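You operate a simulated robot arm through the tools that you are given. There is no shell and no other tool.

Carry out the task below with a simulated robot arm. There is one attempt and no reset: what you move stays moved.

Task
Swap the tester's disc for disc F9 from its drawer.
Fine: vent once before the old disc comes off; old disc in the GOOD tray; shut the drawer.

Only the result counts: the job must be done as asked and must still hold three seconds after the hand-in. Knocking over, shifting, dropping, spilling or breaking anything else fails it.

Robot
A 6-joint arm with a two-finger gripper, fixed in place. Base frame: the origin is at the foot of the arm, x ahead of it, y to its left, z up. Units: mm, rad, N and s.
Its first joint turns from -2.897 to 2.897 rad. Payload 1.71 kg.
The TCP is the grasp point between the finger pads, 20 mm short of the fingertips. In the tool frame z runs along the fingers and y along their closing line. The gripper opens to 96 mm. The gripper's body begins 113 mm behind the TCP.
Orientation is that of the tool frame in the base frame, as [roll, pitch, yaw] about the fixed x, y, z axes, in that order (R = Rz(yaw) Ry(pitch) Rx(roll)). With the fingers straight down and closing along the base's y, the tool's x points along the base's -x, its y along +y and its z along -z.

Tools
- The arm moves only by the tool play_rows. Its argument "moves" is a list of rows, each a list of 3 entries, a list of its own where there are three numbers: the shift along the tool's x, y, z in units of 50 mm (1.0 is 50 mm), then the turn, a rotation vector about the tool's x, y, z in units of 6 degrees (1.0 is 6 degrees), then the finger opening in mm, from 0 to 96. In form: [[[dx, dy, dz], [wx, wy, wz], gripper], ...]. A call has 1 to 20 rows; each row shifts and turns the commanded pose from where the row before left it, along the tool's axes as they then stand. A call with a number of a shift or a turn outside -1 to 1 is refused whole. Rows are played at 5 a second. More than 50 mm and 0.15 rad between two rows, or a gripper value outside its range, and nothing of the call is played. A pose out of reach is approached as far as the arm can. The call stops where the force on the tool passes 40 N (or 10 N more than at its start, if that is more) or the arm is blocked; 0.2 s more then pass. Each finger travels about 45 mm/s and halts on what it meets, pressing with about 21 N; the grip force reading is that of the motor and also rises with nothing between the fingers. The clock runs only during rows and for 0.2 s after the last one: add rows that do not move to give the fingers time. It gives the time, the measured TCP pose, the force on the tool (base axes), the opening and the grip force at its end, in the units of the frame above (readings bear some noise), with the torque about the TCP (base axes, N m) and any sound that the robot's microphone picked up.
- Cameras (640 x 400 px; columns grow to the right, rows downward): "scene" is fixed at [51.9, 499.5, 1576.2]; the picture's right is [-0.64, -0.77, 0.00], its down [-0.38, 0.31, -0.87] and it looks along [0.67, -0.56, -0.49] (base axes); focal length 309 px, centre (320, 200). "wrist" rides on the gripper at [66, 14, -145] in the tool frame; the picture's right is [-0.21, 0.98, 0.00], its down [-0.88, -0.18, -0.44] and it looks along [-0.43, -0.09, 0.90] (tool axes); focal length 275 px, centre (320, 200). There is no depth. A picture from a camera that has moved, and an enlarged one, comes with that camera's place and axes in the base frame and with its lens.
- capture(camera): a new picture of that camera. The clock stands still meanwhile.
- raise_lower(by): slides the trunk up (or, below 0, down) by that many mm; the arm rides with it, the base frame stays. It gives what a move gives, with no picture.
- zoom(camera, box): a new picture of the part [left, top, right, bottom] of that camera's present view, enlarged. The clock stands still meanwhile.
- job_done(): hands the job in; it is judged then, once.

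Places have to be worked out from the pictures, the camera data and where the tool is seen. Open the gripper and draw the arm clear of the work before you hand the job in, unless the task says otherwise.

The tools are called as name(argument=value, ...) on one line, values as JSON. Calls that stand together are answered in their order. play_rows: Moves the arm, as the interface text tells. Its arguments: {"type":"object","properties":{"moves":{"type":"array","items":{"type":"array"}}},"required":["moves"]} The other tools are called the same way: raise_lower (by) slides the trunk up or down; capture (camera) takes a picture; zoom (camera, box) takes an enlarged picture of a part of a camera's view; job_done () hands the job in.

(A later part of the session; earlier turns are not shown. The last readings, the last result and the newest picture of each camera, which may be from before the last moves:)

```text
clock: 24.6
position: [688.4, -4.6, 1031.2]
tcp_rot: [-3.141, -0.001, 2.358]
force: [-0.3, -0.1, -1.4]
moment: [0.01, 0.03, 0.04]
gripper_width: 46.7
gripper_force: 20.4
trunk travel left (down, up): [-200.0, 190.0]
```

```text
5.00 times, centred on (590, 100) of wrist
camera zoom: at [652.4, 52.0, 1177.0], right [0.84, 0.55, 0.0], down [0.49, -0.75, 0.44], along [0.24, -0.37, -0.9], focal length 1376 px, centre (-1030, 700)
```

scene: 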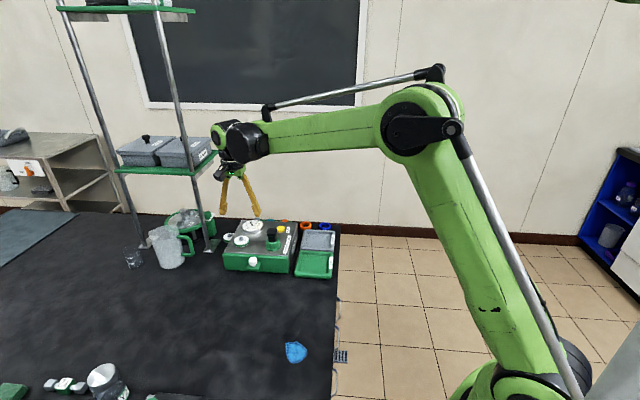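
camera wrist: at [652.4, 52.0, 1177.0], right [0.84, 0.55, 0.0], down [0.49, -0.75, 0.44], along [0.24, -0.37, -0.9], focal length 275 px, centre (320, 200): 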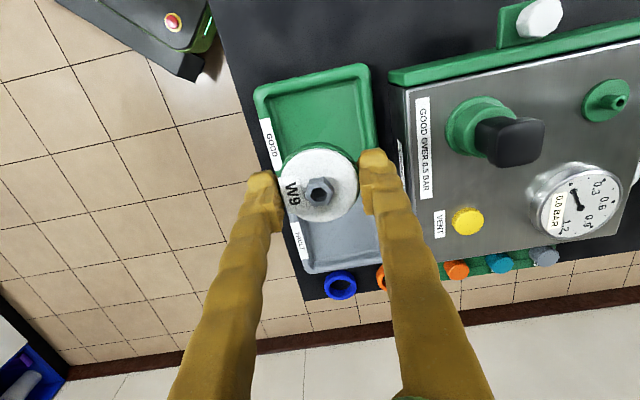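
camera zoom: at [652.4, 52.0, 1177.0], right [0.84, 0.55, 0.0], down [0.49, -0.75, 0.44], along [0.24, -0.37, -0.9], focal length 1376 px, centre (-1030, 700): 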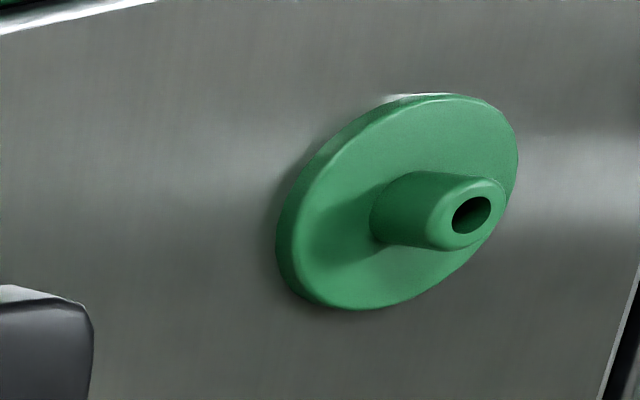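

The tray interior is centred about 3.5 mm to tool +y. I shift and descend to about 10 mm above the tray floor.

play_rows(moves=[[[0, 0.07, 0.2], [0, 0, 0], 44], [[0, 0, 0.5], [0, 0, 0], 44], [[0, 0, 0.5], [0, 0, 0], 44], [[0, 0, 0.5], [0, 0, 0], 44], [[0, 0, 0.5], [0, 0, 0], 44], [[0, 0, 0.4], [0, 0, 0], 44], [[0, 0, 0], [0, 0, 0], 44], [[0, 0, 0], [0, 0, 0], 44]])

capture(camera="wrist")

zoom(camera="scene", box=[270, 220, 350, 290])

```text
clock: 26.4
position: [691.5, -1.6, 902.1]
tcp_rot: [3.141, 0.0, 2.358]
force: [-0.2, -0.1, -0.6]
moment: [0.02, -0.02, 0.01]
gripper_width: 46.5
gripper_force: 20.5
trunk travel left (down, up): [-200.0, 190.0]
```

```text
taken
camera wrist: at [656.0, 54.7, 1048.0], right [0.84, 0.55, 0.0], down [0.49, -0.75, 0.44], along [0.24, -0.37, -0.9], focal length 275 px, centre (320, 200)
```

wrist: 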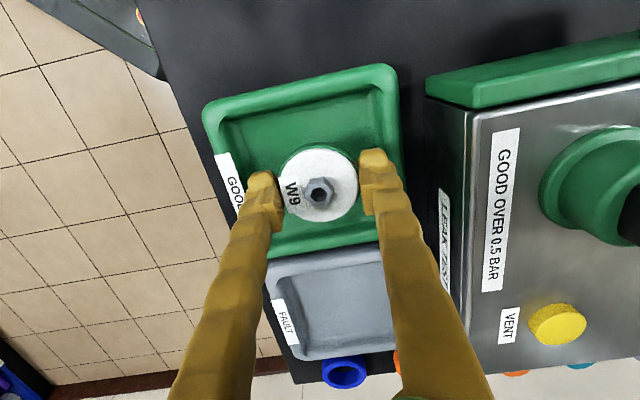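

```text
5.71 times, centred on (310, 255) of scene
camera zoom: at [51.9, 499.5, 1576.2], right [-0.64, -0.77, 0.0], down [-0.38, 0.31, -0.87], along [0.67, -0.56, -0.49], focal length 1763 px, centre (377, -114)
```

zoom: 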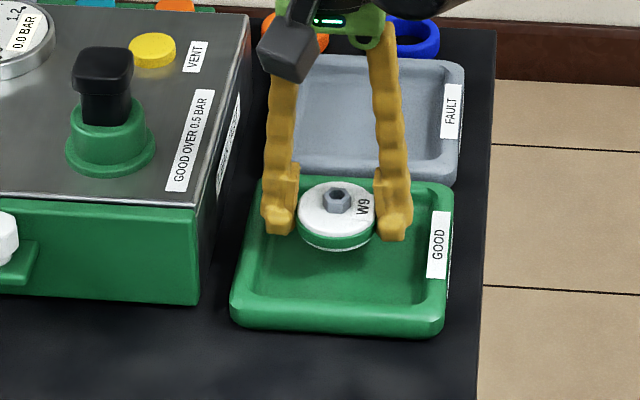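

W9 is over the tray interior. I lower 15 mm, then creep until contact.

play_rows(moves=[[[0, 0, 0.15], [0, 0, 0], 44], [[0, 0, 0.15], [0, 0, 0], 44], [[0, 0, 0], [0, 0, 0], 44]])

zoom(camera="scene", box=[270, 220, 350, 290])

```text
clock: 27.2
position: [692.8, -3.2, 887.1]
tcp_rot: [-3.141, 0.0, 2.359]
force: [0.3, 0.1, -0.3]
moment: [0.02, 0.03, 0.0]
gripper_width: 46.4
gripper_force: 21.1
trunk travel left (down, up): [-200.0, 190.0]
```

```text
5.71 times, centred on (310, 255) of scene
camera zoom: at [51.9, 499.5, 1576.2], right [-0.64, -0.77, 0.0], down [-0.38, 0.31, -0.87], along [0.67, -0.56, -0.49], focal length 1763 px, centre (377, -114)
```

zoom: 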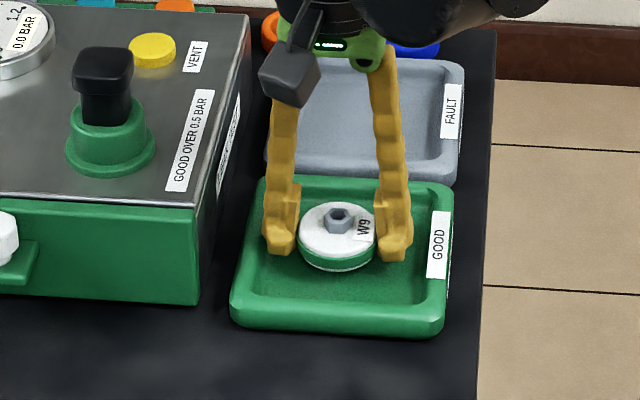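

Still above the floor. I creep in 2 mm rows.

play_rows(moves=[[[0, 0, 0.05], [0, 0, 0], 44], [[0, 0, 0.04], [0, 0, 0], 44], [[0, 0, 0], [0, 0, 0], 44]])

zoom(camera="scene", box=[270, 220, 350, 290])

```text
clock: 28.0
position: [692.4, -3.7, 882.5]
tcp_rot: [-3.141, -0.001, 2.359]
force: [0.7, -0.3, -0.4]
moment: [-0.02, 0.0, -0.02]
gripper_width: 46.8
gripper_force: 20.6
trunk travel left (down, up): [-200.0, 190.0]
```

```text
5.71 times, centred on (310, 255) of scene
camera zoom: at [51.9, 499.5, 1576.2], right [-0.64, -0.77, 0.0], down [-0.38, 0.31, -0.87], along [0.67, -0.56, -0.49], focal length 1763 px, centre (377, -114)
```

zoom: 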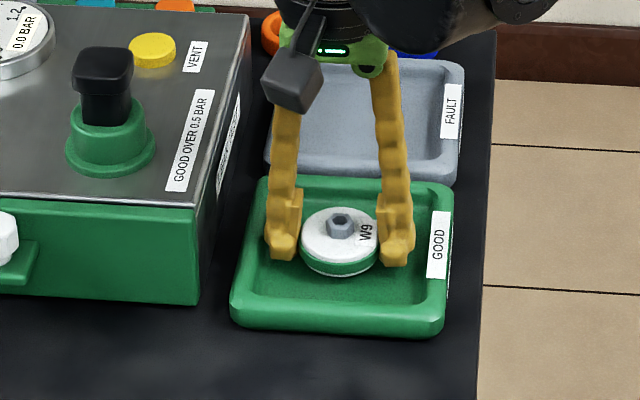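

No contact force yet; a few more millimetres down.

play_rows(moves=[[[0, 0, 0.04], [0, 0, 0], 44], [[0, 0, 0.03], [0, 0, 0], 44], [[0, 0, 0], [0, 0, 0], 44]])

zoom(camera="scene", box=[270, 220, 350, 290])

```text
clock: 28.8
position: [690.3, -3.3, 879.5]
tcp_rot: [-3.141, 0.0, 2.359]
force: [-0.4, -0.4, 0.4]
moment: [0.03, -0.02, -0.02]
gripper_width: 46.7
gripper_force: 20.8
trunk travel left (down, up): [-200.0, 190.0]
```

```text
5.71 times, centred on (310, 255) of scene
camera zoom: at [51.9, 499.5, 1576.2], right [-0.64, -0.77, 0.0], down [-0.38, 0.31, -0.87], along [0.67, -0.56, -0.49], focal length 1763 px, centre (377, -114)
```

zoom: 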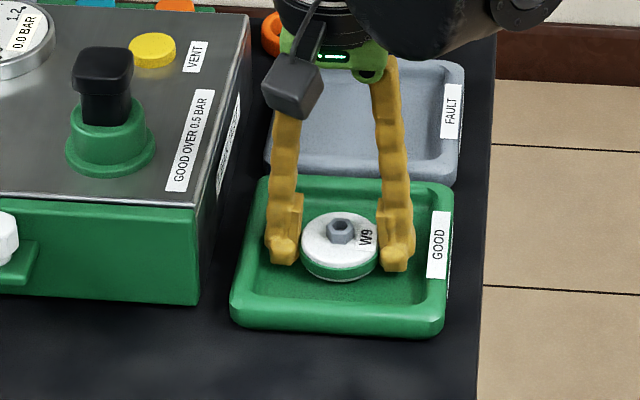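

Force is about +0.4 N, perhaps just touching. I go down 3 mm more to confirm contact.

play_rows(moves=[[[0, 0, 0.03], [0, 0, 0], 44], [[0, 0, 0.03], [0, 0, 0], 44], [[0, 0, 0], [0, 0, 0], 44]])

zoom(camera="scene", box=[270, 220, 350, 290])

```text
clock: 29.6
position: [691.2, -4.2, 875.7]
tcp_rot: [3.141, 0.001, 2.359]
force: [1.1, -1.3, 5.3]
moment: [0.01, -0.03, -0.03]
gripper_width: 46.4
gripper_force: 21.3
trunk travel left (down, up): [-200.0, 190.0]
```

```text
5.71 times, centred on (310, 255) of scene
camera zoom: at [51.9, 499.5, 1576.2], right [-0.64, -0.77, 0.0], down [-0.38, 0.31, -0.87], along [0.67, -0.56, -0.49], focal length 1763 px, centre (377, -114)
```

zoom: 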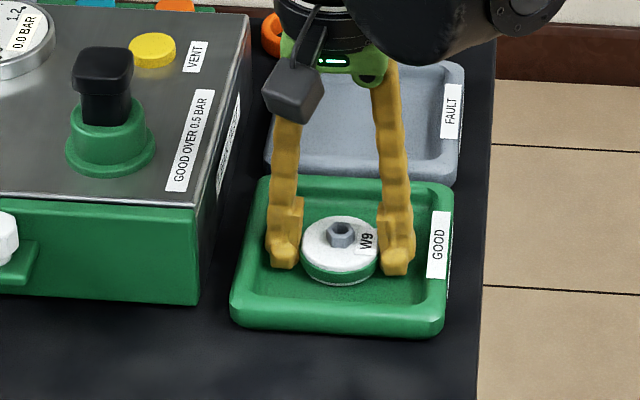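

Contact (5.3 N): the disc rests on the tray floor. I open to 58 mm (staying inside the tray walls) and lift clear.

play_rows(moves=[[[0, 0, -0.02], [0, 0, 0], 48], [[0, 0, 0], [0, 0, 0], 54], [[0, 0, 0], [0, 0, 0], 58], [[0, 0, 0], [0, 0, 0], 58], [[0, 0, -0.2], [0, 0, 0], 58], [[0, 0, -0.5], [0, 0, 0], 58], [[0, 0, -0.8], [0, 0, 0], 58], [[0, 0, -0.9], [0, 0, 0], 58], [[0, 0, 0], [0, 0, 0], 58]])

zoom(camera="scene", box=[270, 220, 350, 290])

capture(camera="wrist")

```text
clock: 31.6
position: [692.2, -4.8, 998.8]
tcp_rot: [3.141, 0.0, 2.359]
force: [-0.4, -0.1, -0.6]
moment: [-0.04, -0.07, 0.01]
gripper_width: 57.9
gripper_force: 0.0
trunk travel left (down, up): [-200.0, 190.0]
```

```text
5.71 times, centred on (310, 255) of scene
camera zoom: at [51.9, 499.5, 1576.2], right [-0.64, -0.77, 0.0], down [-0.38, 0.31, -0.87], along [0.67, -0.56, -0.49], focal length 1763 px, centre (377, -114)
```

zoom: 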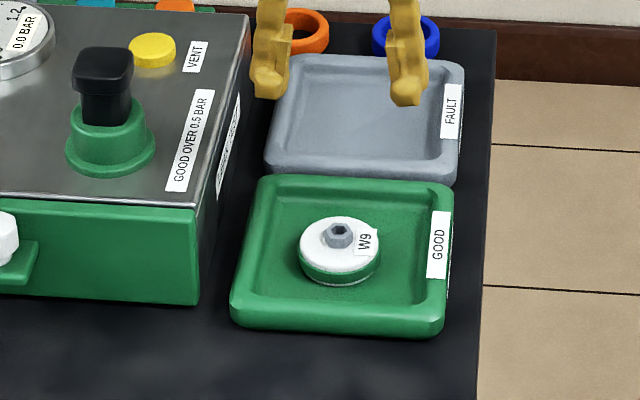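

```text
taken
camera wrist: at [655.3, 52.1, 1144.4], right [0.84, 0.55, 0.0], down [0.49, -0.75, 0.44], along [0.24, -0.37, -0.9], focal length 275 px, centre (320, 200)
```

wrist: 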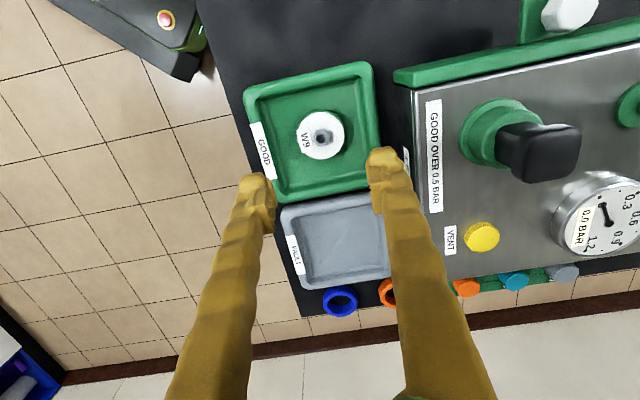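

W9 lies flat in the GOOD tray. Now I go above the drawer knob, estimated at base [780, 177, top 915], opening the fingers to 60 mm.

play_rows(moves=[[[0.5, 0.2, -0.2], [0, 0, 0], 60], [[0.5, 0.5, 0], [0, 0, 0], 60], [[0.3, 0.7, 0], [0, 0, 0], 60], [[0.028, 0.8, 0], [0, 0, 0], 60], [[0, 0.8, 0], [0, 0, 0], 60], [[0, 0.6, 0], [0, 0, 0], 60], [[0, 0.208, 0], [0, 0, 0], 60], [[0, 0, 0], [0, 0, 0], 60], [[0, 0, 0], [0, 0, 0], 60]])

capture(camera="wrist")

zoom(camera="wrist", box=[240, 80, 400, 180])

```text
clock: 33.6
position: [781.1, 176.8, 1006.2]
tcp_rot: [3.141, -0.001, 2.358]
force: [0.1, -0.3, 0.1]
moment: [-0.01, 0.01, 0.01]
gripper_width: 60.2
gripper_force: 0.0
trunk travel left (down, up): [-200.0, 190.0]
```

```text
taken
camera wrist: at [745.0, 233.1, 1152.4], right [0.84, 0.55, 0.0], down [0.49, -0.75, 0.44], along [0.24, -0.37, -0.9], focal length 275 px, centre (320, 200)
```

wrist: 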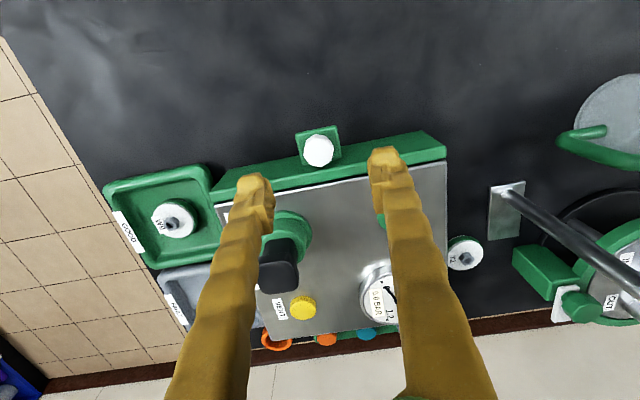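

```text
4.00 times, centred on (320, 130) of wrist
camera zoom: at [745.0, 233.1, 1152.4], right [0.84, 0.55, 0.0], down [0.49, -0.75, 0.44], along [0.24, -0.37, -0.9], focal length 1101 px, centre (320, 480)
```

zoom: 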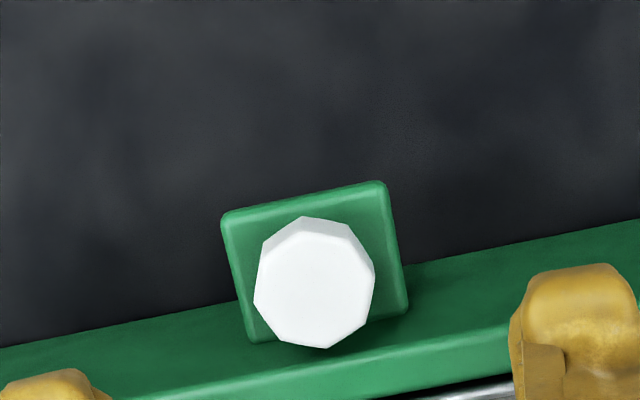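

The ledge top is at z≈896 and the knob spans up to 915; the drawer face is ~16 mm behind the TCP. I descend with the tips ending ~4 mm above the ledge, then close on the knob.

play_rows(moves=[[[0, -0.03, 0.4], [0, 0, 0], 60], [[0, 0, 0.5], [0, 0, 0], 60], [[0, 0, 0.4], [0, 0, 0], 60], [[0, 0, 0.3], [0, 0, 0], 60], [[0, 0, 0], [0, 0, 0], 60], [[0, 0, 0], [0, 0, 0], 60]])

capture(camera="wrist")

zoom(camera="scene", box=[210, 220, 290, 290])

```text
clock: 35.0
position: [778.7, 175.5, 927.5]
tcp_rot: [3.141, 0.001, 2.358]
force: [0.1, 0.0, 0.7]
moment: [0.03, -0.01, 0.01]
gripper_width: 59.8
gripper_force: 0.1
trunk travel left (down, up): [-200.0, 190.0]
```

```text
taken
camera wrist: at [742.2, 233.3, 1072.4], right [0.84, 0.55, 0.0], down [0.49, -0.75, 0.44], along [0.24, -0.37, -0.9], focal length 275 px, centre (320, 200)
```

wrist: 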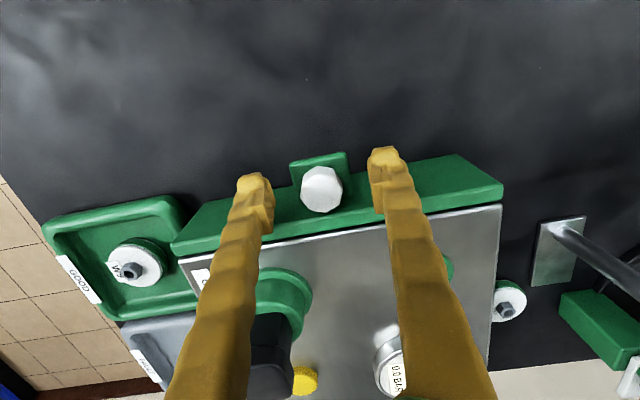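

```text
5.71 times, centred on (250, 255) of scene
camera zoom: at [51.9, 499.5, 1576.2], right [-0.64, -0.77, 0.0], down [-0.38, 0.31, -0.87], along [0.67, -0.56, -0.49], focal length 1763 px, centre (720, -114)
```

zoom: 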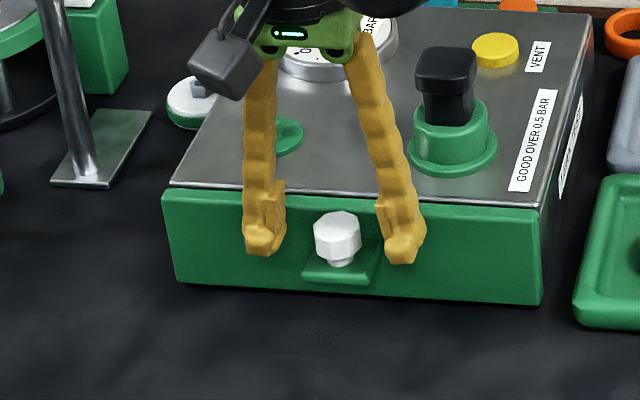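

The knob is a mushroom head with a thin stem, well between the fingers. I lower 6 mm and close on its head.

play_rows(moves=[[[-0.02, 0.01, 0.07], [0, 0, 0], 60], [[0, 0, 0.06], [0, 0, 0], 60], [[0, 0, 0], [0, 0, 0], 44], [[0, 0, 0], [0, 0, 0], 30], [[0, 0, 0], [0, 0, 0], 18], [[0, 0, 0], [0, 0, 0], 18], [[0, 0, 0], [0, 0, 0], 18]])

zoom(camera="scene", box=[210, 220, 290, 290])

capture(camera="wrist")

```text
clock: 36.6
position: [778.4, 176.7, 920.2]
tcp_rot: [-3.14, 0.001, 2.358]
force: [-5.6, -3.9, -5.9]
moment: [-0.08, 0.04, -0.04]
gripper_width: 23.7
gripper_force: 34.6
trunk travel left (down, up): [-200.0, 190.0]
```

```text
5.71 times, centred on (250, 255) of scene
camera zoom: at [51.9, 499.5, 1576.2], right [-0.64, -0.77, 0.0], down [-0.38, 0.31, -0.87], along [0.67, -0.56, -0.49], focal length 1763 px, centre (720, -114)
```

zoom: 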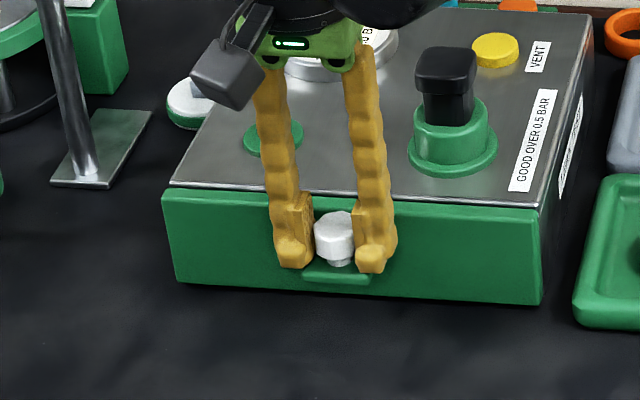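

```text
taken
camera wrist: at [742.7, 233.1, 1066.0], right [0.84, 0.55, 0.0], down [0.49, -0.75, 0.44], along [0.24, -0.37, -0.9], focal length 275 px, centre (320, 200)
```

wrist: 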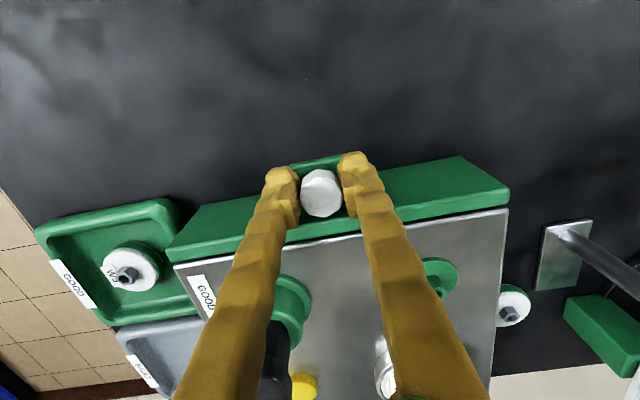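

Knob gripped (23.7 mm). I pull gently straight out along tool +x and watch force and the picture.

play_rows(moves=[[[0.1, 0, 0], [0, 0, 0], 18], [[0.2, 0, 0], [0, 0, 0], 18], [[0.2, 0, 0], [0, 0, 0], 18], [[0, 0, 0], [0, 0, 0], 18]])

zoom(camera="scene", box=[200, 210, 320, 300])

```text
clock: 37.6
position: [761.1, 194.6, 920.1]
tcp_rot: [-3.14, -0.002, 2.358]
force: [-15.7, -14.2, -24.9]
moment: [-0.08, 0.17, -0.06]
gripper_width: 23.7
gripper_force: 35.5
trunk travel left (down, up): [-200.0, 190.0]
```

```text
4.44 times, centred on (260, 255) of scene
camera zoom: at [51.9, 499.5, 1576.2], right [-0.64, -0.77, 0.0], down [-0.38, 0.31, -0.87], along [0.67, -0.56, -0.49], focal length 1371 px, centre (587, -44)
```

zoom: 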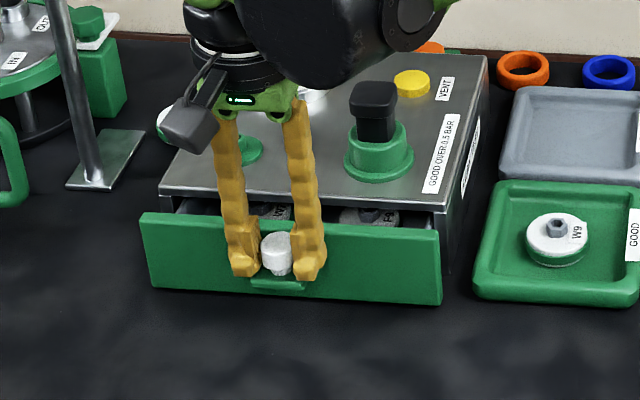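

The drawer is opening and discs show inside, but there is a sideways (about -21 N along tool y) and vertical (-25 N) load. I relieve it with a 1 mm shift to -y and 1 mm down.

play_rows(moves=[[[0, -0.02, 0.02], [0, 0, 0], 18], [[0, 0, 0], [0, 0, 0], 18]])

```text
clock: 38.2
position: [760.1, 193.9, 920.2]
tcp_rot: [-3.141, -0.001, 2.36]
force: [-0.6, -1.5, 3.0]
moment: [0.29, 0.33, -0.02]
gripper_width: 23.8
gripper_force: 35.2
trunk travel left (down, up): [-200.0, 190.0]
```

Load relieved. I keep pulling in short stretches with a slight drift correction.

play_rows(moves=[[[0.15, -0.003, 0.003], [0, 0, 0], 18], [[0.2, -0.004, 0.004], [0, 0, 0], 18], [[0.2, -0.004, 0.004], [0, 0, 0], 18], [[0, 0, 0], [0, 0, 0], 18]])

```text
clock: 39.2
position: [741.2, 213.7, 920.5]
tcp_rot: [3.14, 0.0, 2.358]
force: [24.7, 24.8, 19.0]
moment: [0.45, -0.29, 0.09]
gripper_width: 23.8
gripper_force: 34.7
trunk travel left (down, up): [-200.0, 190.0]
```

Now the load is the other way (+35 N along tool y, +19 N up), so my correction overshot. I relieve it by +1.5 mm in y and 0.7 mm up.

play_rows(moves=[[[0, 0.03, -0.014], [0, 0, 0], 18], [[0, 0, 0], [0, 0, 0], 18]])

zoom(camera="scene", box=[200, 210, 320, 300])

```text
clock: 39.8
position: [739.7, 214.1, 920.1]
tcp_rot: [-3.138, 0.001, 2.358]
force: [16.7, 18.8, 17.5]
moment: [0.21, -0.31, 0.03]
gripper_width: 23.4
gripper_force: 34.9
trunk travel left (down, up): [-200.0, 190.0]
```

```text
4.44 times, centred on (260, 255) of scene
camera zoom: at [51.9, 499.5, 1576.2], right [-0.64, -0.77, 0.0], down [-0.38, 0.31, -0.87], along [0.67, -0.56, -0.49], focal length 1371 px, centre (587, -44)
```

zoom: 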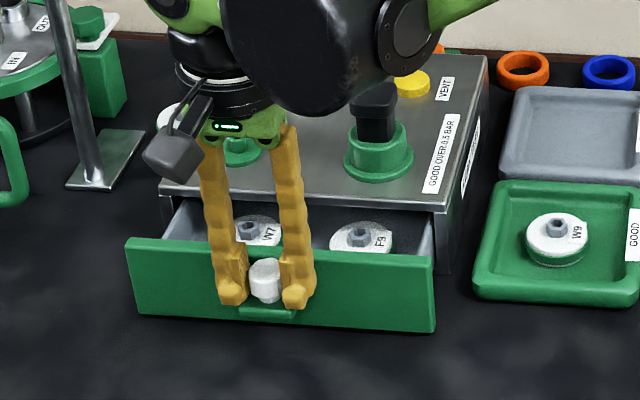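

F9 (right) and W7 (left) are visible in the drawer. I relieve the remaining side load a little and keep pulling.

play_rows(moves=[[[0, 0.02, -0.01], [0, 0, 0], 18], [[0.1, 0, 0], [0, 0, 0], 18], [[0, 0, 0], [0, 0, 0], 18]])

```text
clock: 40.6
position: [738.7, 217.1, 920.9]
tcp_rot: [-3.137, 0.001, 2.359]
force: [-4.9, -3.0, -13.5]
moment: [-0.35, -0.21, -0.01]
gripper_width: 23.8
gripper_force: 34.7
trunk travel left (down, up): [-200.0, 190.0]
```

Load is small now. I pull another 20 mm.

play_rows(moves=[[[0.15, 0, 0.004], [0, 0, 0], 18], [[0.2, 0, 0], [0, 0, 0], 18], [[0, 0, 0], [0, 0, 0], 18]])

```text
clock: 41.2
position: [718.4, 237.4, 927.8]
tcp_rot: [3.13, 0.01, 2.362]
force: [46.5, 50.8, -16.0]
moment: [-0.07, -0.99, 0.26]
gripper_width: 26.4
gripper_force: 35.2
trunk travel left (down, up): [-200.0, 190.0]
stopped in row 3: the force on the tool passed its limit at 43 N (the readings are from after the stop); the commanded pose is now the measured one
```

The force limit tripped with a jump in pose. I look before doing anything else.

capture(camera="wrist")

zoom(camera="scene", box=[190, 190, 330, 300])

capture(camera="scene")

```text
taken
camera wrist: at [678.4, 292.4, 1073.8], right [0.83, 0.55, 0.01], down [0.49, -0.75, 0.45], along [0.26, -0.37, -0.89], focal length 275 px, centre (320, 200)
```

wrist: 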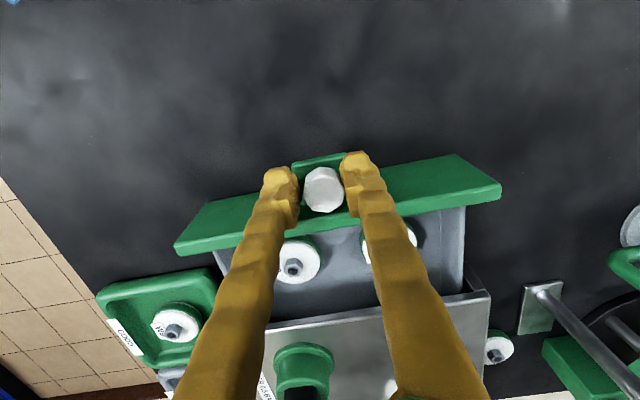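

```text
3.64 times, centred on (260, 245) of scene
camera zoom: at [51.9, 499.5, 1576.2], right [-0.64, -0.77, 0.0], down [-0.38, 0.31, -0.87], along [0.67, -0.56, -0.49], focal length 1122 px, centre (538, 36)
```

zoom: 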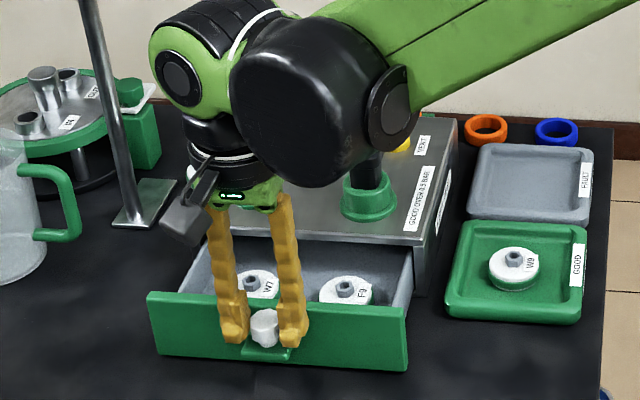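

```text
taken
```

scene: 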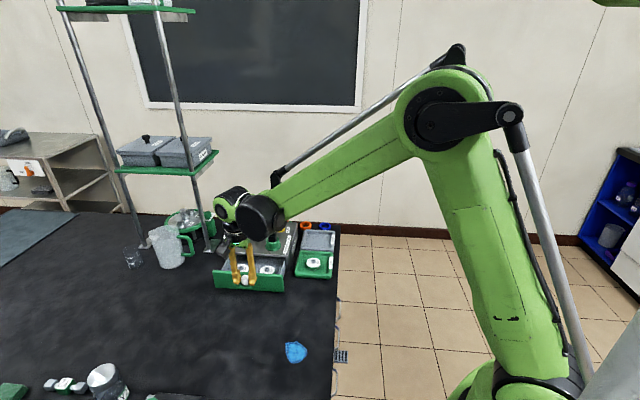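

The drawer is now open about 80 mm with both discs well clear of the housing, which is enough. The load is sideways, so I simply release the knob to let the stress go, and watch the drawer.

play_rows(moves=[[[0, 0, 0], [0, 0, 0], 30], [[0, 0, 0], [0, 0, 0], 36], [[0, 0, 0], [0, 0, 0], 48], [[0, 0, 0], [0, 0, 0], 56], [[0, 0, 0], [0, 0, 0], 56]])

zoom(camera="scene", box=[190, 190, 330, 300])

capture(camera="wrist")

```text
clock: 42.4
position: [713.5, 228.8, 930.5]
tcp_rot: [3.134, 0.009, 2.356]
force: [-0.2, 0.2, 0.5]
moment: [0.02, -0.01, -0.01]
gripper_width: 56.0
gripper_force: 0.0
trunk travel left (down, up): [-200.0, 190.0]
```

```text
3.64 times, centred on (260, 245) of scene
camera zoom: at [51.9, 499.5, 1576.2], right [-0.64, -0.77, 0.0], down [-0.38, 0.31, -0.87], along [0.67, -0.56, -0.49], focal length 1122 px, centre (538, 36)
```

zoom: 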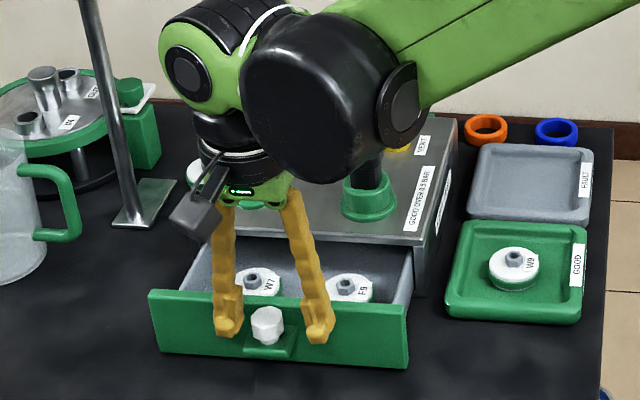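

```text
taken
camera wrist: at [675.6, 285.9, 1075.9], right [0.84, 0.55, 0.01], down [0.48, -0.75, 0.45], along [0.25, -0.37, -0.89], focal length 275 px, centre (320, 200)
```

wrist: 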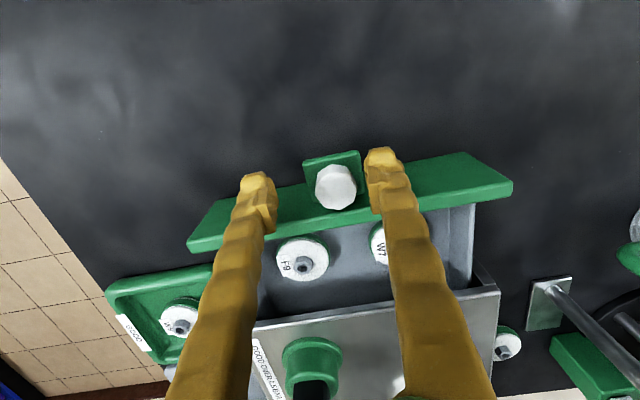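

The drawer stays put, open, and the discs are undisturbed. I raise the tool and remove the ~0.012 rad tilt.

play_rows(moves=[[[0, 0, -0.3], [0, 0, 0], 56], [[0, 0, -0.5], [0, 0, 0], 60], [[0, 0, -0.7], [0, 0, 0], 70], [[0, 0, 0], [0.079, 0.079, 0], 80], [[0, 0, 0], [0, 0, 0], 80], [[0, 0, 0], [0, 0, 0], 80]])

capture(camera="wrist")

zoom(camera="scene", box=[190, 190, 330, 300])

```text
clock: 43.8
position: [713.7, 228.4, 1007.1]
tcp_rot: [-3.14, 0.003, 2.356]
force: [0.7, -0.4, -0.5]
moment: [-0.02, 0.01, -0.02]
gripper_width: 80.0
gripper_force: 0.1
trunk travel left (down, up): [-200.0, 190.0]
```

```text
taken
camera wrist: at [677.3, 285.5, 1152.9], right [0.84, 0.55, 0.0], down [0.49, -0.75, 0.45], along [0.24, -0.37, -0.89], focal length 275 px, centre (320, 200)
```

wrist: 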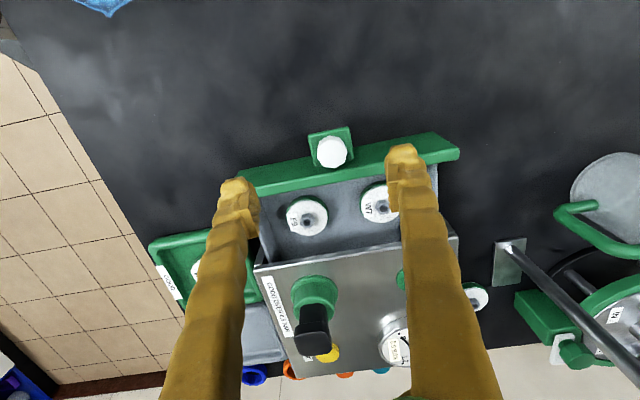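

```text
3.64 times, centred on (260, 245) of scene
camera zoom: at [51.9, 499.5, 1576.2], right [-0.64, -0.77, 0.0], down [-0.38, 0.31, -0.87], along [0.67, -0.56, -0.49], focal length 1122 px, centre (538, 36)
```

zoom: 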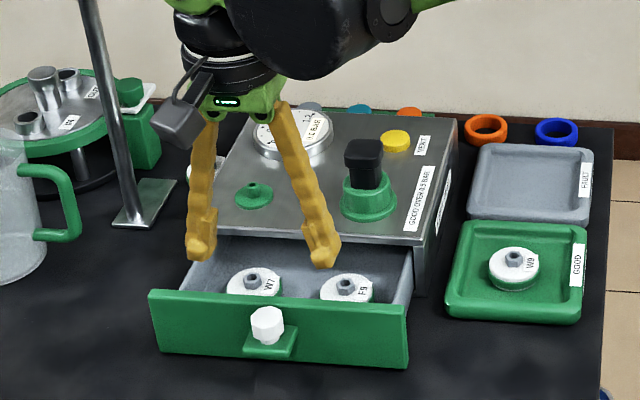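

I check the gauge and F9's seat in the drawer.

zoom(camera="scene", box=[235, 205, 305, 255])

zoom(camera="wrist", box=[230, 120, 470, 270])

zoom(camera="wrist", box=[250, 170, 350, 240])

```text
8.00 times, centred on (270, 230) of scene
camera zoom: at [51.9, 499.5, 1576.2], right [-0.64, -0.77, 0.0], down [-0.38, 0.31, -0.87], along [0.67, -0.56, -0.49], focal length 2468 px, centre (720, -40)
```

zoom: 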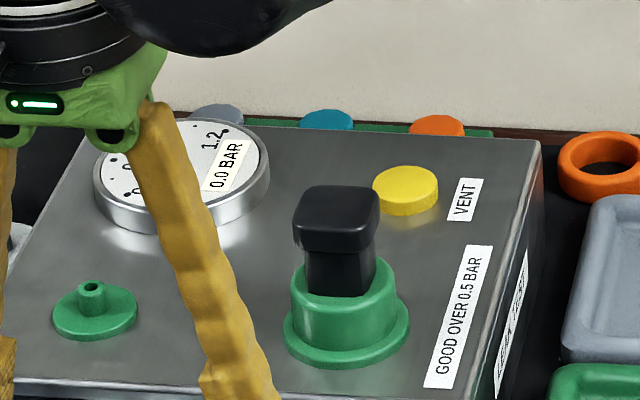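

```text
2.67 times, centred on (350, 195) of wrist
camera zoom: at [677.3, 285.5, 1152.9], right [0.84, 0.55, 0.0], down [0.49, -0.75, 0.45], along [0.24, -0.37, -0.89], focal length 734 px, centre (240, 213)
```

zoom: 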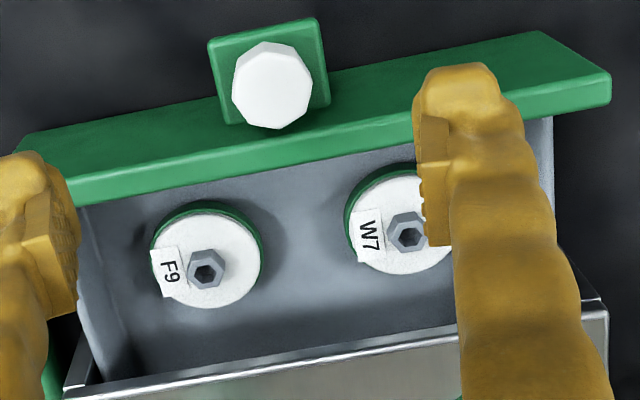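

```text
5.71 times, centred on (300, 205) of wrist
camera zoom: at [677.3, 285.5, 1152.9], right [0.84, 0.55, 0.0], down [0.49, -0.75, 0.45], along [0.24, -0.37, -0.89], focal length 1573 px, centre (434, 171)
```

zoom: 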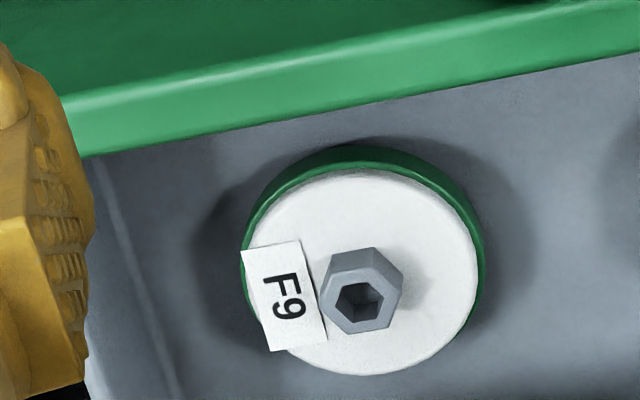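

Gauge still 0.0 bar; F9 lies flat in the drawer. I move above F9 (estimated near base [749, 149]) for a second view.

play_rows(moves=[[[-0.4, -0.15, 0], [0, 0, 0], 76], [[-0.4, -0.16, 0], [0, 0, 0], 76], [[-0.4, -0.16, 0], [0, 0, 0], 76], [[-0.4, -0.16, 0], [0.014, 0.014, 0], 76], [[0, 0, 0], [0, 0, 0], 76], [[0, 0, 0], [0, 0, 0], 76]])

capture(camera="wrist")

zoom(camera="wrist", box=[220, 60, 420, 185])

```text
clock: 45.2
position: [746.1, 149.4, 1007.5]
tcp_rot: [-3.137, 0.002, 2.355]
force: [0.3, 0.1, -0.8]
moment: [0.01, -0.01, -0.01]
gripper_width: 76.2
gripper_force: 0.0
trunk travel left (down, up): [-200.0, 190.0]
```

```text
taken
camera wrist: at [710.4, 207.2, 1152.8], right [0.84, 0.55, 0.0], down [0.49, -0.75, 0.45], along [0.24, -0.37, -0.9], focal length 275 px, centre (320, 200)
```

wrist: 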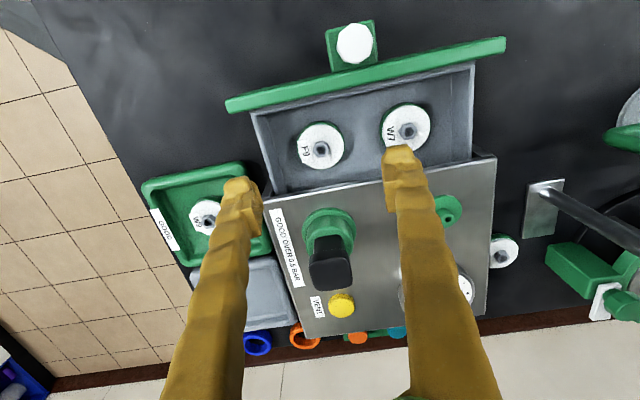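

```text
3.20 times, centred on (320, 122) of wrist
camera zoom: at [710.4, 207.2, 1152.8], right [0.84, 0.55, 0.0], down [0.49, -0.75, 0.45], along [0.24, -0.37, -0.9], focal length 881 px, centre (320, 448)
```

zoom: 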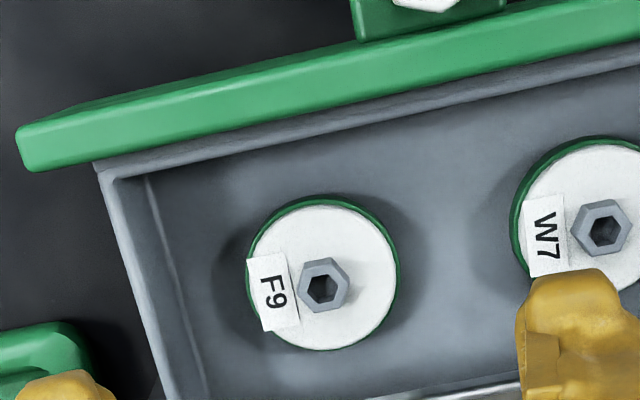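

Triangulated: F9's hub top at z≈879, 8.5 mm behind the TCP. Wall gap is ~24 mm, so I set opening 62 mm, shift over F9 and descend partway.

play_rows(moves=[[[-0.17, -0.02, 0], [-0.045, 0.019, 0], 62], [[0, 0, 0.4], [0, 0, 0], 62], [[0, 0, 0.5], [0, 0, 0], 62], [[0, 0, 0.3], [0, 0, 0], 62], [[0, 0, 0], [0, 0, 0], 62], [[0, 0, 0], [0, 0, 0], 62]])

capture(camera="wrist")

zoom(camera="wrist", box=[240, 100, 400, 200])

zoom(camera="scene", box=[210, 210, 310, 290])

```text
clock: 46.6
position: [752.9, 144.2, 946.5]
tcp_rot: [3.14, -0.001, 2.356]
force: [-0.4, -0.5, 0.1]
moment: [-0.02, 0.02, -0.02]
gripper_width: 62.1
gripper_force: 0.1
trunk travel left (down, up): [-200.0, 190.0]
```

```text
taken
camera wrist: at [716.5, 199.8, 1092.4], right [0.84, 0.55, 0.0], down [0.49, -0.75, 0.44], along [0.24, -0.37, -0.9], focal length 275 px, centre (320, 200)
```

wrist: 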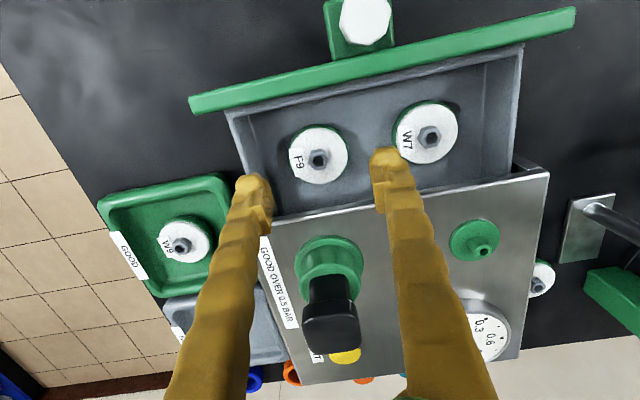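

```text
4.00 times, centred on (320, 150) of wrist
camera zoom: at [716.5, 199.8, 1092.4], right [0.84, 0.55, 0.0], down [0.49, -0.75, 0.44], along [0.24, -0.37, -0.9], focal length 1101 px, centre (320, 400)
```

zoom: 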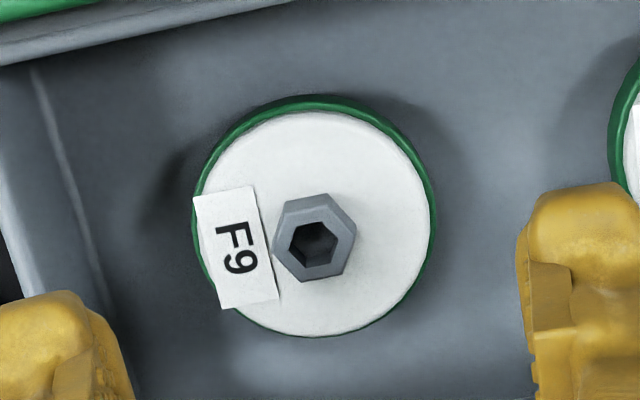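

```text
5.00 times, centred on (260, 250) of scene
camera zoom: at [51.9, 499.5, 1576.2], right [-0.64, -0.77, 0.0], down [-0.38, 0.31, -0.87], along [0.67, -0.56, -0.49], focal length 1543 px, centre (620, -50)
```

zoom: 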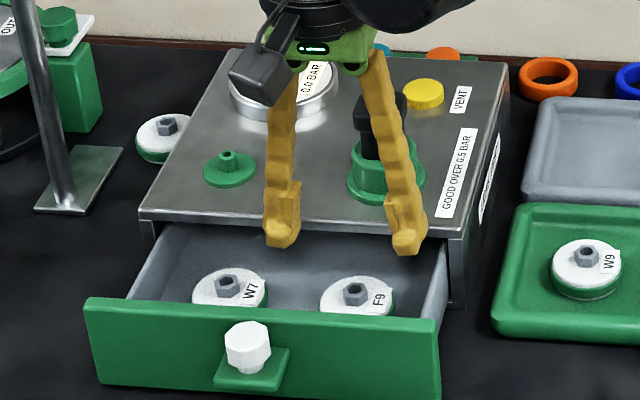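

F9's hub is now within ~1 mm of the tool axis, with about 7 mm wall clearance. I descend to just above grip height.

play_rows(moves=[[[0, -0.02, 0.3], [0, 0, 0], 62], [[0, 0, 0.4], [0, 0, 0], 62], [[0, 0, 0.3], [0, 0, 0], 62], [[0, 0, 0], [0, 0, 0], 62], [[0, 0, 0], [0, 0, 0], 62]])

capture(camera="wrist")

zoom(camera="scene", box=[210, 210, 310, 290])

```text
clock: 47.8
position: [751.9, 141.7, 895.6]
tcp_rot: [3.14, -0.002, 2.357]
force: [0.1, -0.6, -1.1]
moment: [0.0, 0.0, 0.01]
gripper_width: 62.2
gripper_force: 0.1
trunk travel left (down, up): [-200.0, 190.0]
```

```text
taken
camera wrist: at [715.0, 198.8, 1041.5], right [0.84, 0.55, 0.0], down [0.49, -0.75, 0.44], along [0.24, -0.37, -0.9], focal length 275 px, centre (320, 200)
```

wrist: 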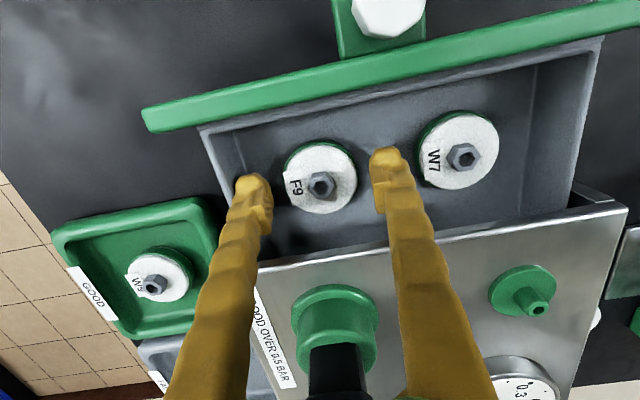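

```text
5.00 times, centred on (260, 250) of scene
camera zoom: at [51.9, 499.5, 1576.2], right [-0.64, -0.77, 0.0], down [-0.38, 0.31, -0.87], along [0.67, -0.56, -0.49], focal length 1543 px, centre (620, -50)
```

zoom: 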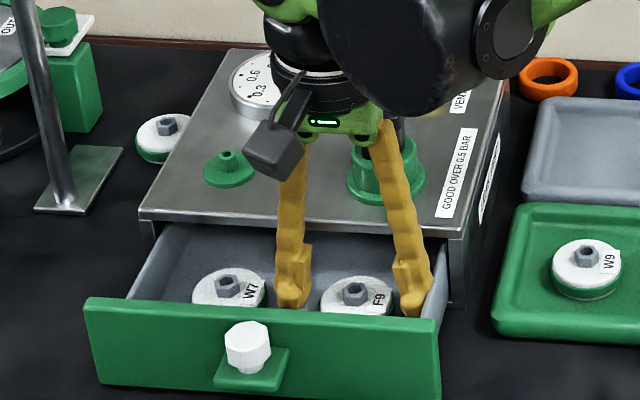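

Well centred. I lower 9 mm more to bring the tips beside the rim.

play_rows(moves=[[[0, 0.01, 0.1], [0, 0, 0], 62], [[0, 0, 0.08], [0, 0, 0], 62], [[0, 0, 0], [0, 0, 0], 62]])

capture(camera="wrist")

zoom(camera="scene", box=[220, 230, 300, 280])

```text
clock: 48.6
position: [751.5, 144.0, 886.9]
tcp_rot: [3.14, -0.002, 2.356]
force: [0.3, -0.5, -0.5]
moment: [0.01, 0.01, -0.02]
gripper_width: 62.1
gripper_force: 0.1
trunk travel left (down, up): [-200.0, 190.0]
```

```text
taken
camera wrist: at [715.5, 199.7, 1032.8], right [0.84, 0.55, 0.0], down [0.49, -0.75, 0.44], along [0.24, -0.37, -0.9], focal length 275 px, centre (320, 200)
```

wrist: 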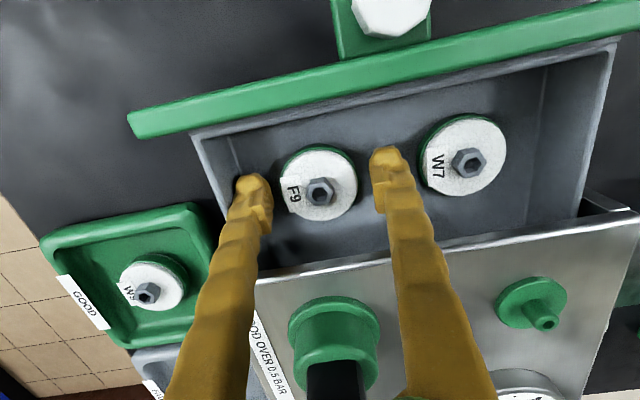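

```text
8.00 times, centred on (260, 255) of scene
camera zoom: at [51.9, 499.5, 1576.2], right [-0.64, -0.77, 0.0], down [-0.38, 0.31, -0.87], along [0.67, -0.56, -0.49], focal length 2468 px, centre (800, -240)
```

zoom: 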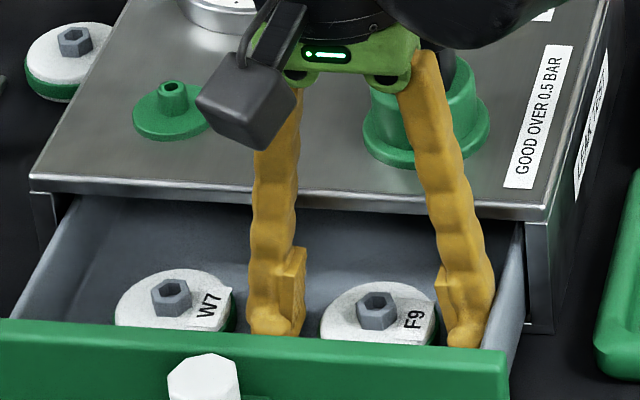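

I lower 2 mm more and close on F9's rim.

play_rows(moves=[[[-0.02, 0, 0.04], [0, 0, 0], 62], [[0, 0, 0], [0, 0, 0], 62], [[0, 0, 0], [0, 0, 0], 54], [[0, 0, 0], [0, 0, 0], 48], [[0, 0, 0], [0, 0, 0], 44], [[0, 0, 0], [0, 0, 0], 44]])

capture(camera="wrist")

zoom(camera="scene", box=[220, 230, 300, 280])

```text
clock: 50.0
position: [753.4, 143.8, 884.4]
tcp_rot: [3.14, -0.001, 2.357]
force: [0.5, 0.4, 0.5]
moment: [-0.02, 0.01, 0.02]
gripper_width: 46.1
gripper_force: 20.6
trunk travel left (down, up): [-200.0, 190.0]
```

```text
taken
camera wrist: at [716.2, 199.6, 1030.5], right [0.84, 0.55, 0.0], down [0.49, -0.75, 0.44], along [0.24, -0.37, -0.9], focal length 275 px, centre (320, 200)
```

wrist: 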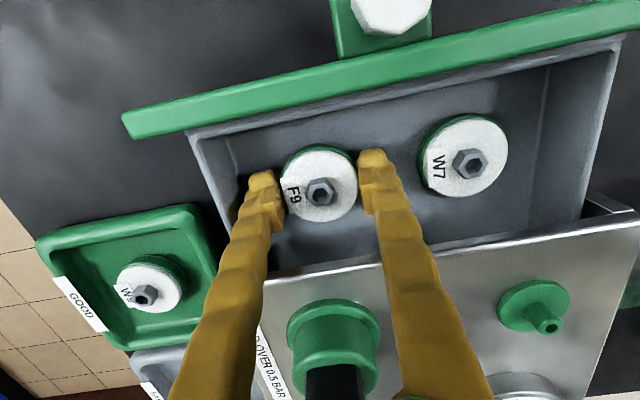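

```text
8.00 times, centred on (260, 255) of scene
camera zoom: at [51.9, 499.5, 1576.2], right [-0.64, -0.77, 0.0], down [-0.38, 0.31, -0.87], along [0.67, -0.56, -0.49], focal length 2468 px, centre (800, -240)
```

zoom: 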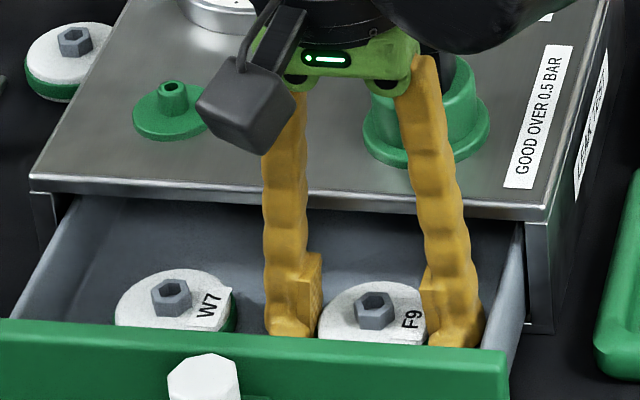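

F9 is gripped at 46 mm. I lift it gently, checking it comes up level.

play_rows(moves=[[[0, 0, -0.15], [0, 0, 0], 44], [[0, 0, -0.3], [0, 0, 0], 44], [[0, 0, -0.5], [0, 0, 0], 44], [[0, 0, -0.5], [0, 0, 0], 44], [[0, 0, -0.6], [0, 0, 0], 44], [[0, 0, -0.6], [0, 0, 0], 44], [[0, 0, -0.3], [0, 0, 0], 44], [[0, 0, 0], [0, 0, 0], 44]])

zoom(camera="scene", box=[200, 180, 320, 290])

capture(camera="wrist")

```text
clock: 51.8
position: [751.5, 145.8, 1034.7]
tcp_rot: [3.14, -0.003, 2.356]
force: [-1.0, -0.1, -0.4]
moment: [0.03, -0.01, -0.03]
gripper_width: 45.9
gripper_force: 21.0
trunk travel left (down, up): [-200.0, 190.0]
```

```text
3.64 times, centred on (260, 235) of scene
camera zoom: at [51.9, 499.5, 1576.2], right [-0.64, -0.77, 0.0], down [-0.38, 0.31, -0.87], along [0.67, -0.56, -0.49], focal length 1122 px, centre (538, 73)
```

zoom: 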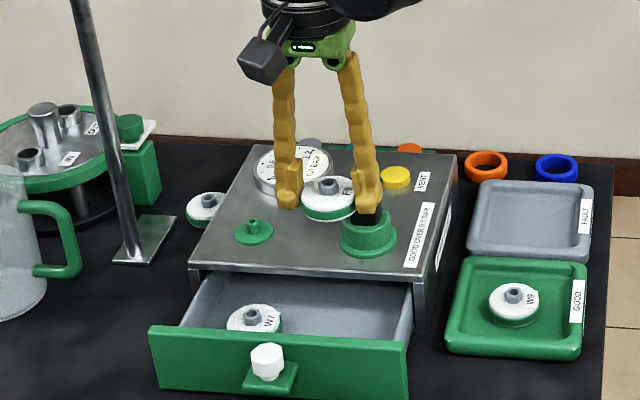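

```text
taken
camera wrist: at [715.3, 200.8, 1180.5], right [0.84, 0.55, 0.0], down [0.49, -0.75, 0.44], along [0.24, -0.37, -0.9], focal length 275 px, centre (320, 200)
```

wrist: 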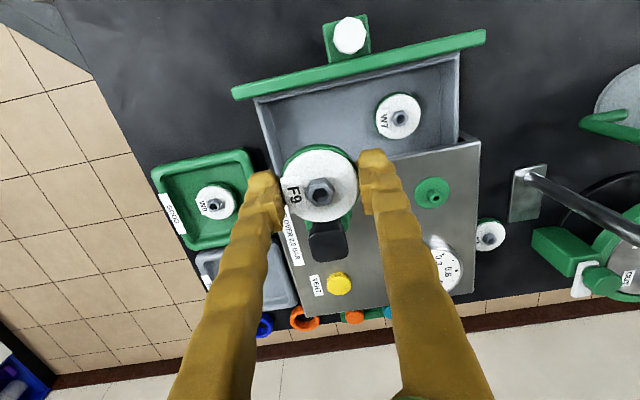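

F9 is held level and centred. I zoom on the nozzle seat to locate it precisely.

zoom(camera="wrist", box=[390, 160, 470, 210])

zoom(camera="scene", box=[220, 210, 300, 260])

```text
8.00 times, centred on (430, 185) of wrist
camera zoom: at [715.3, 200.8, 1180.5], right [0.84, 0.55, 0.0], down [0.49, -0.75, 0.44], along [0.24, -0.37, -0.9], focal length 2202 px, centre (-560, 320)
```

zoom: 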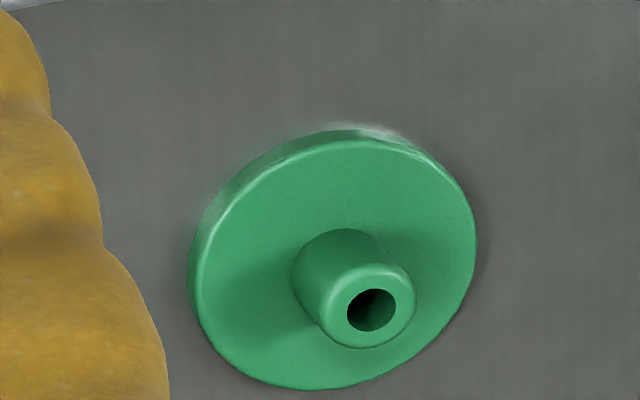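

```text
8.00 times, centred on (260, 235) of scene
camera zoom: at [51.9, 499.5, 1576.2], right [-0.64, -0.77, 0.0], down [-0.38, 0.31, -0.87], along [0.67, -0.56, -0.49], focal length 2468 px, centre (800, -80)
```

zoom: 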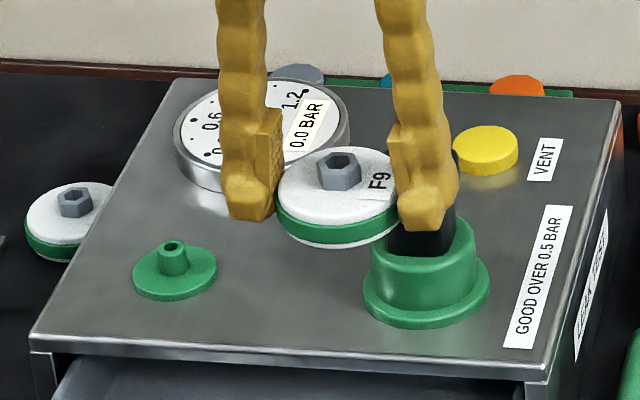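

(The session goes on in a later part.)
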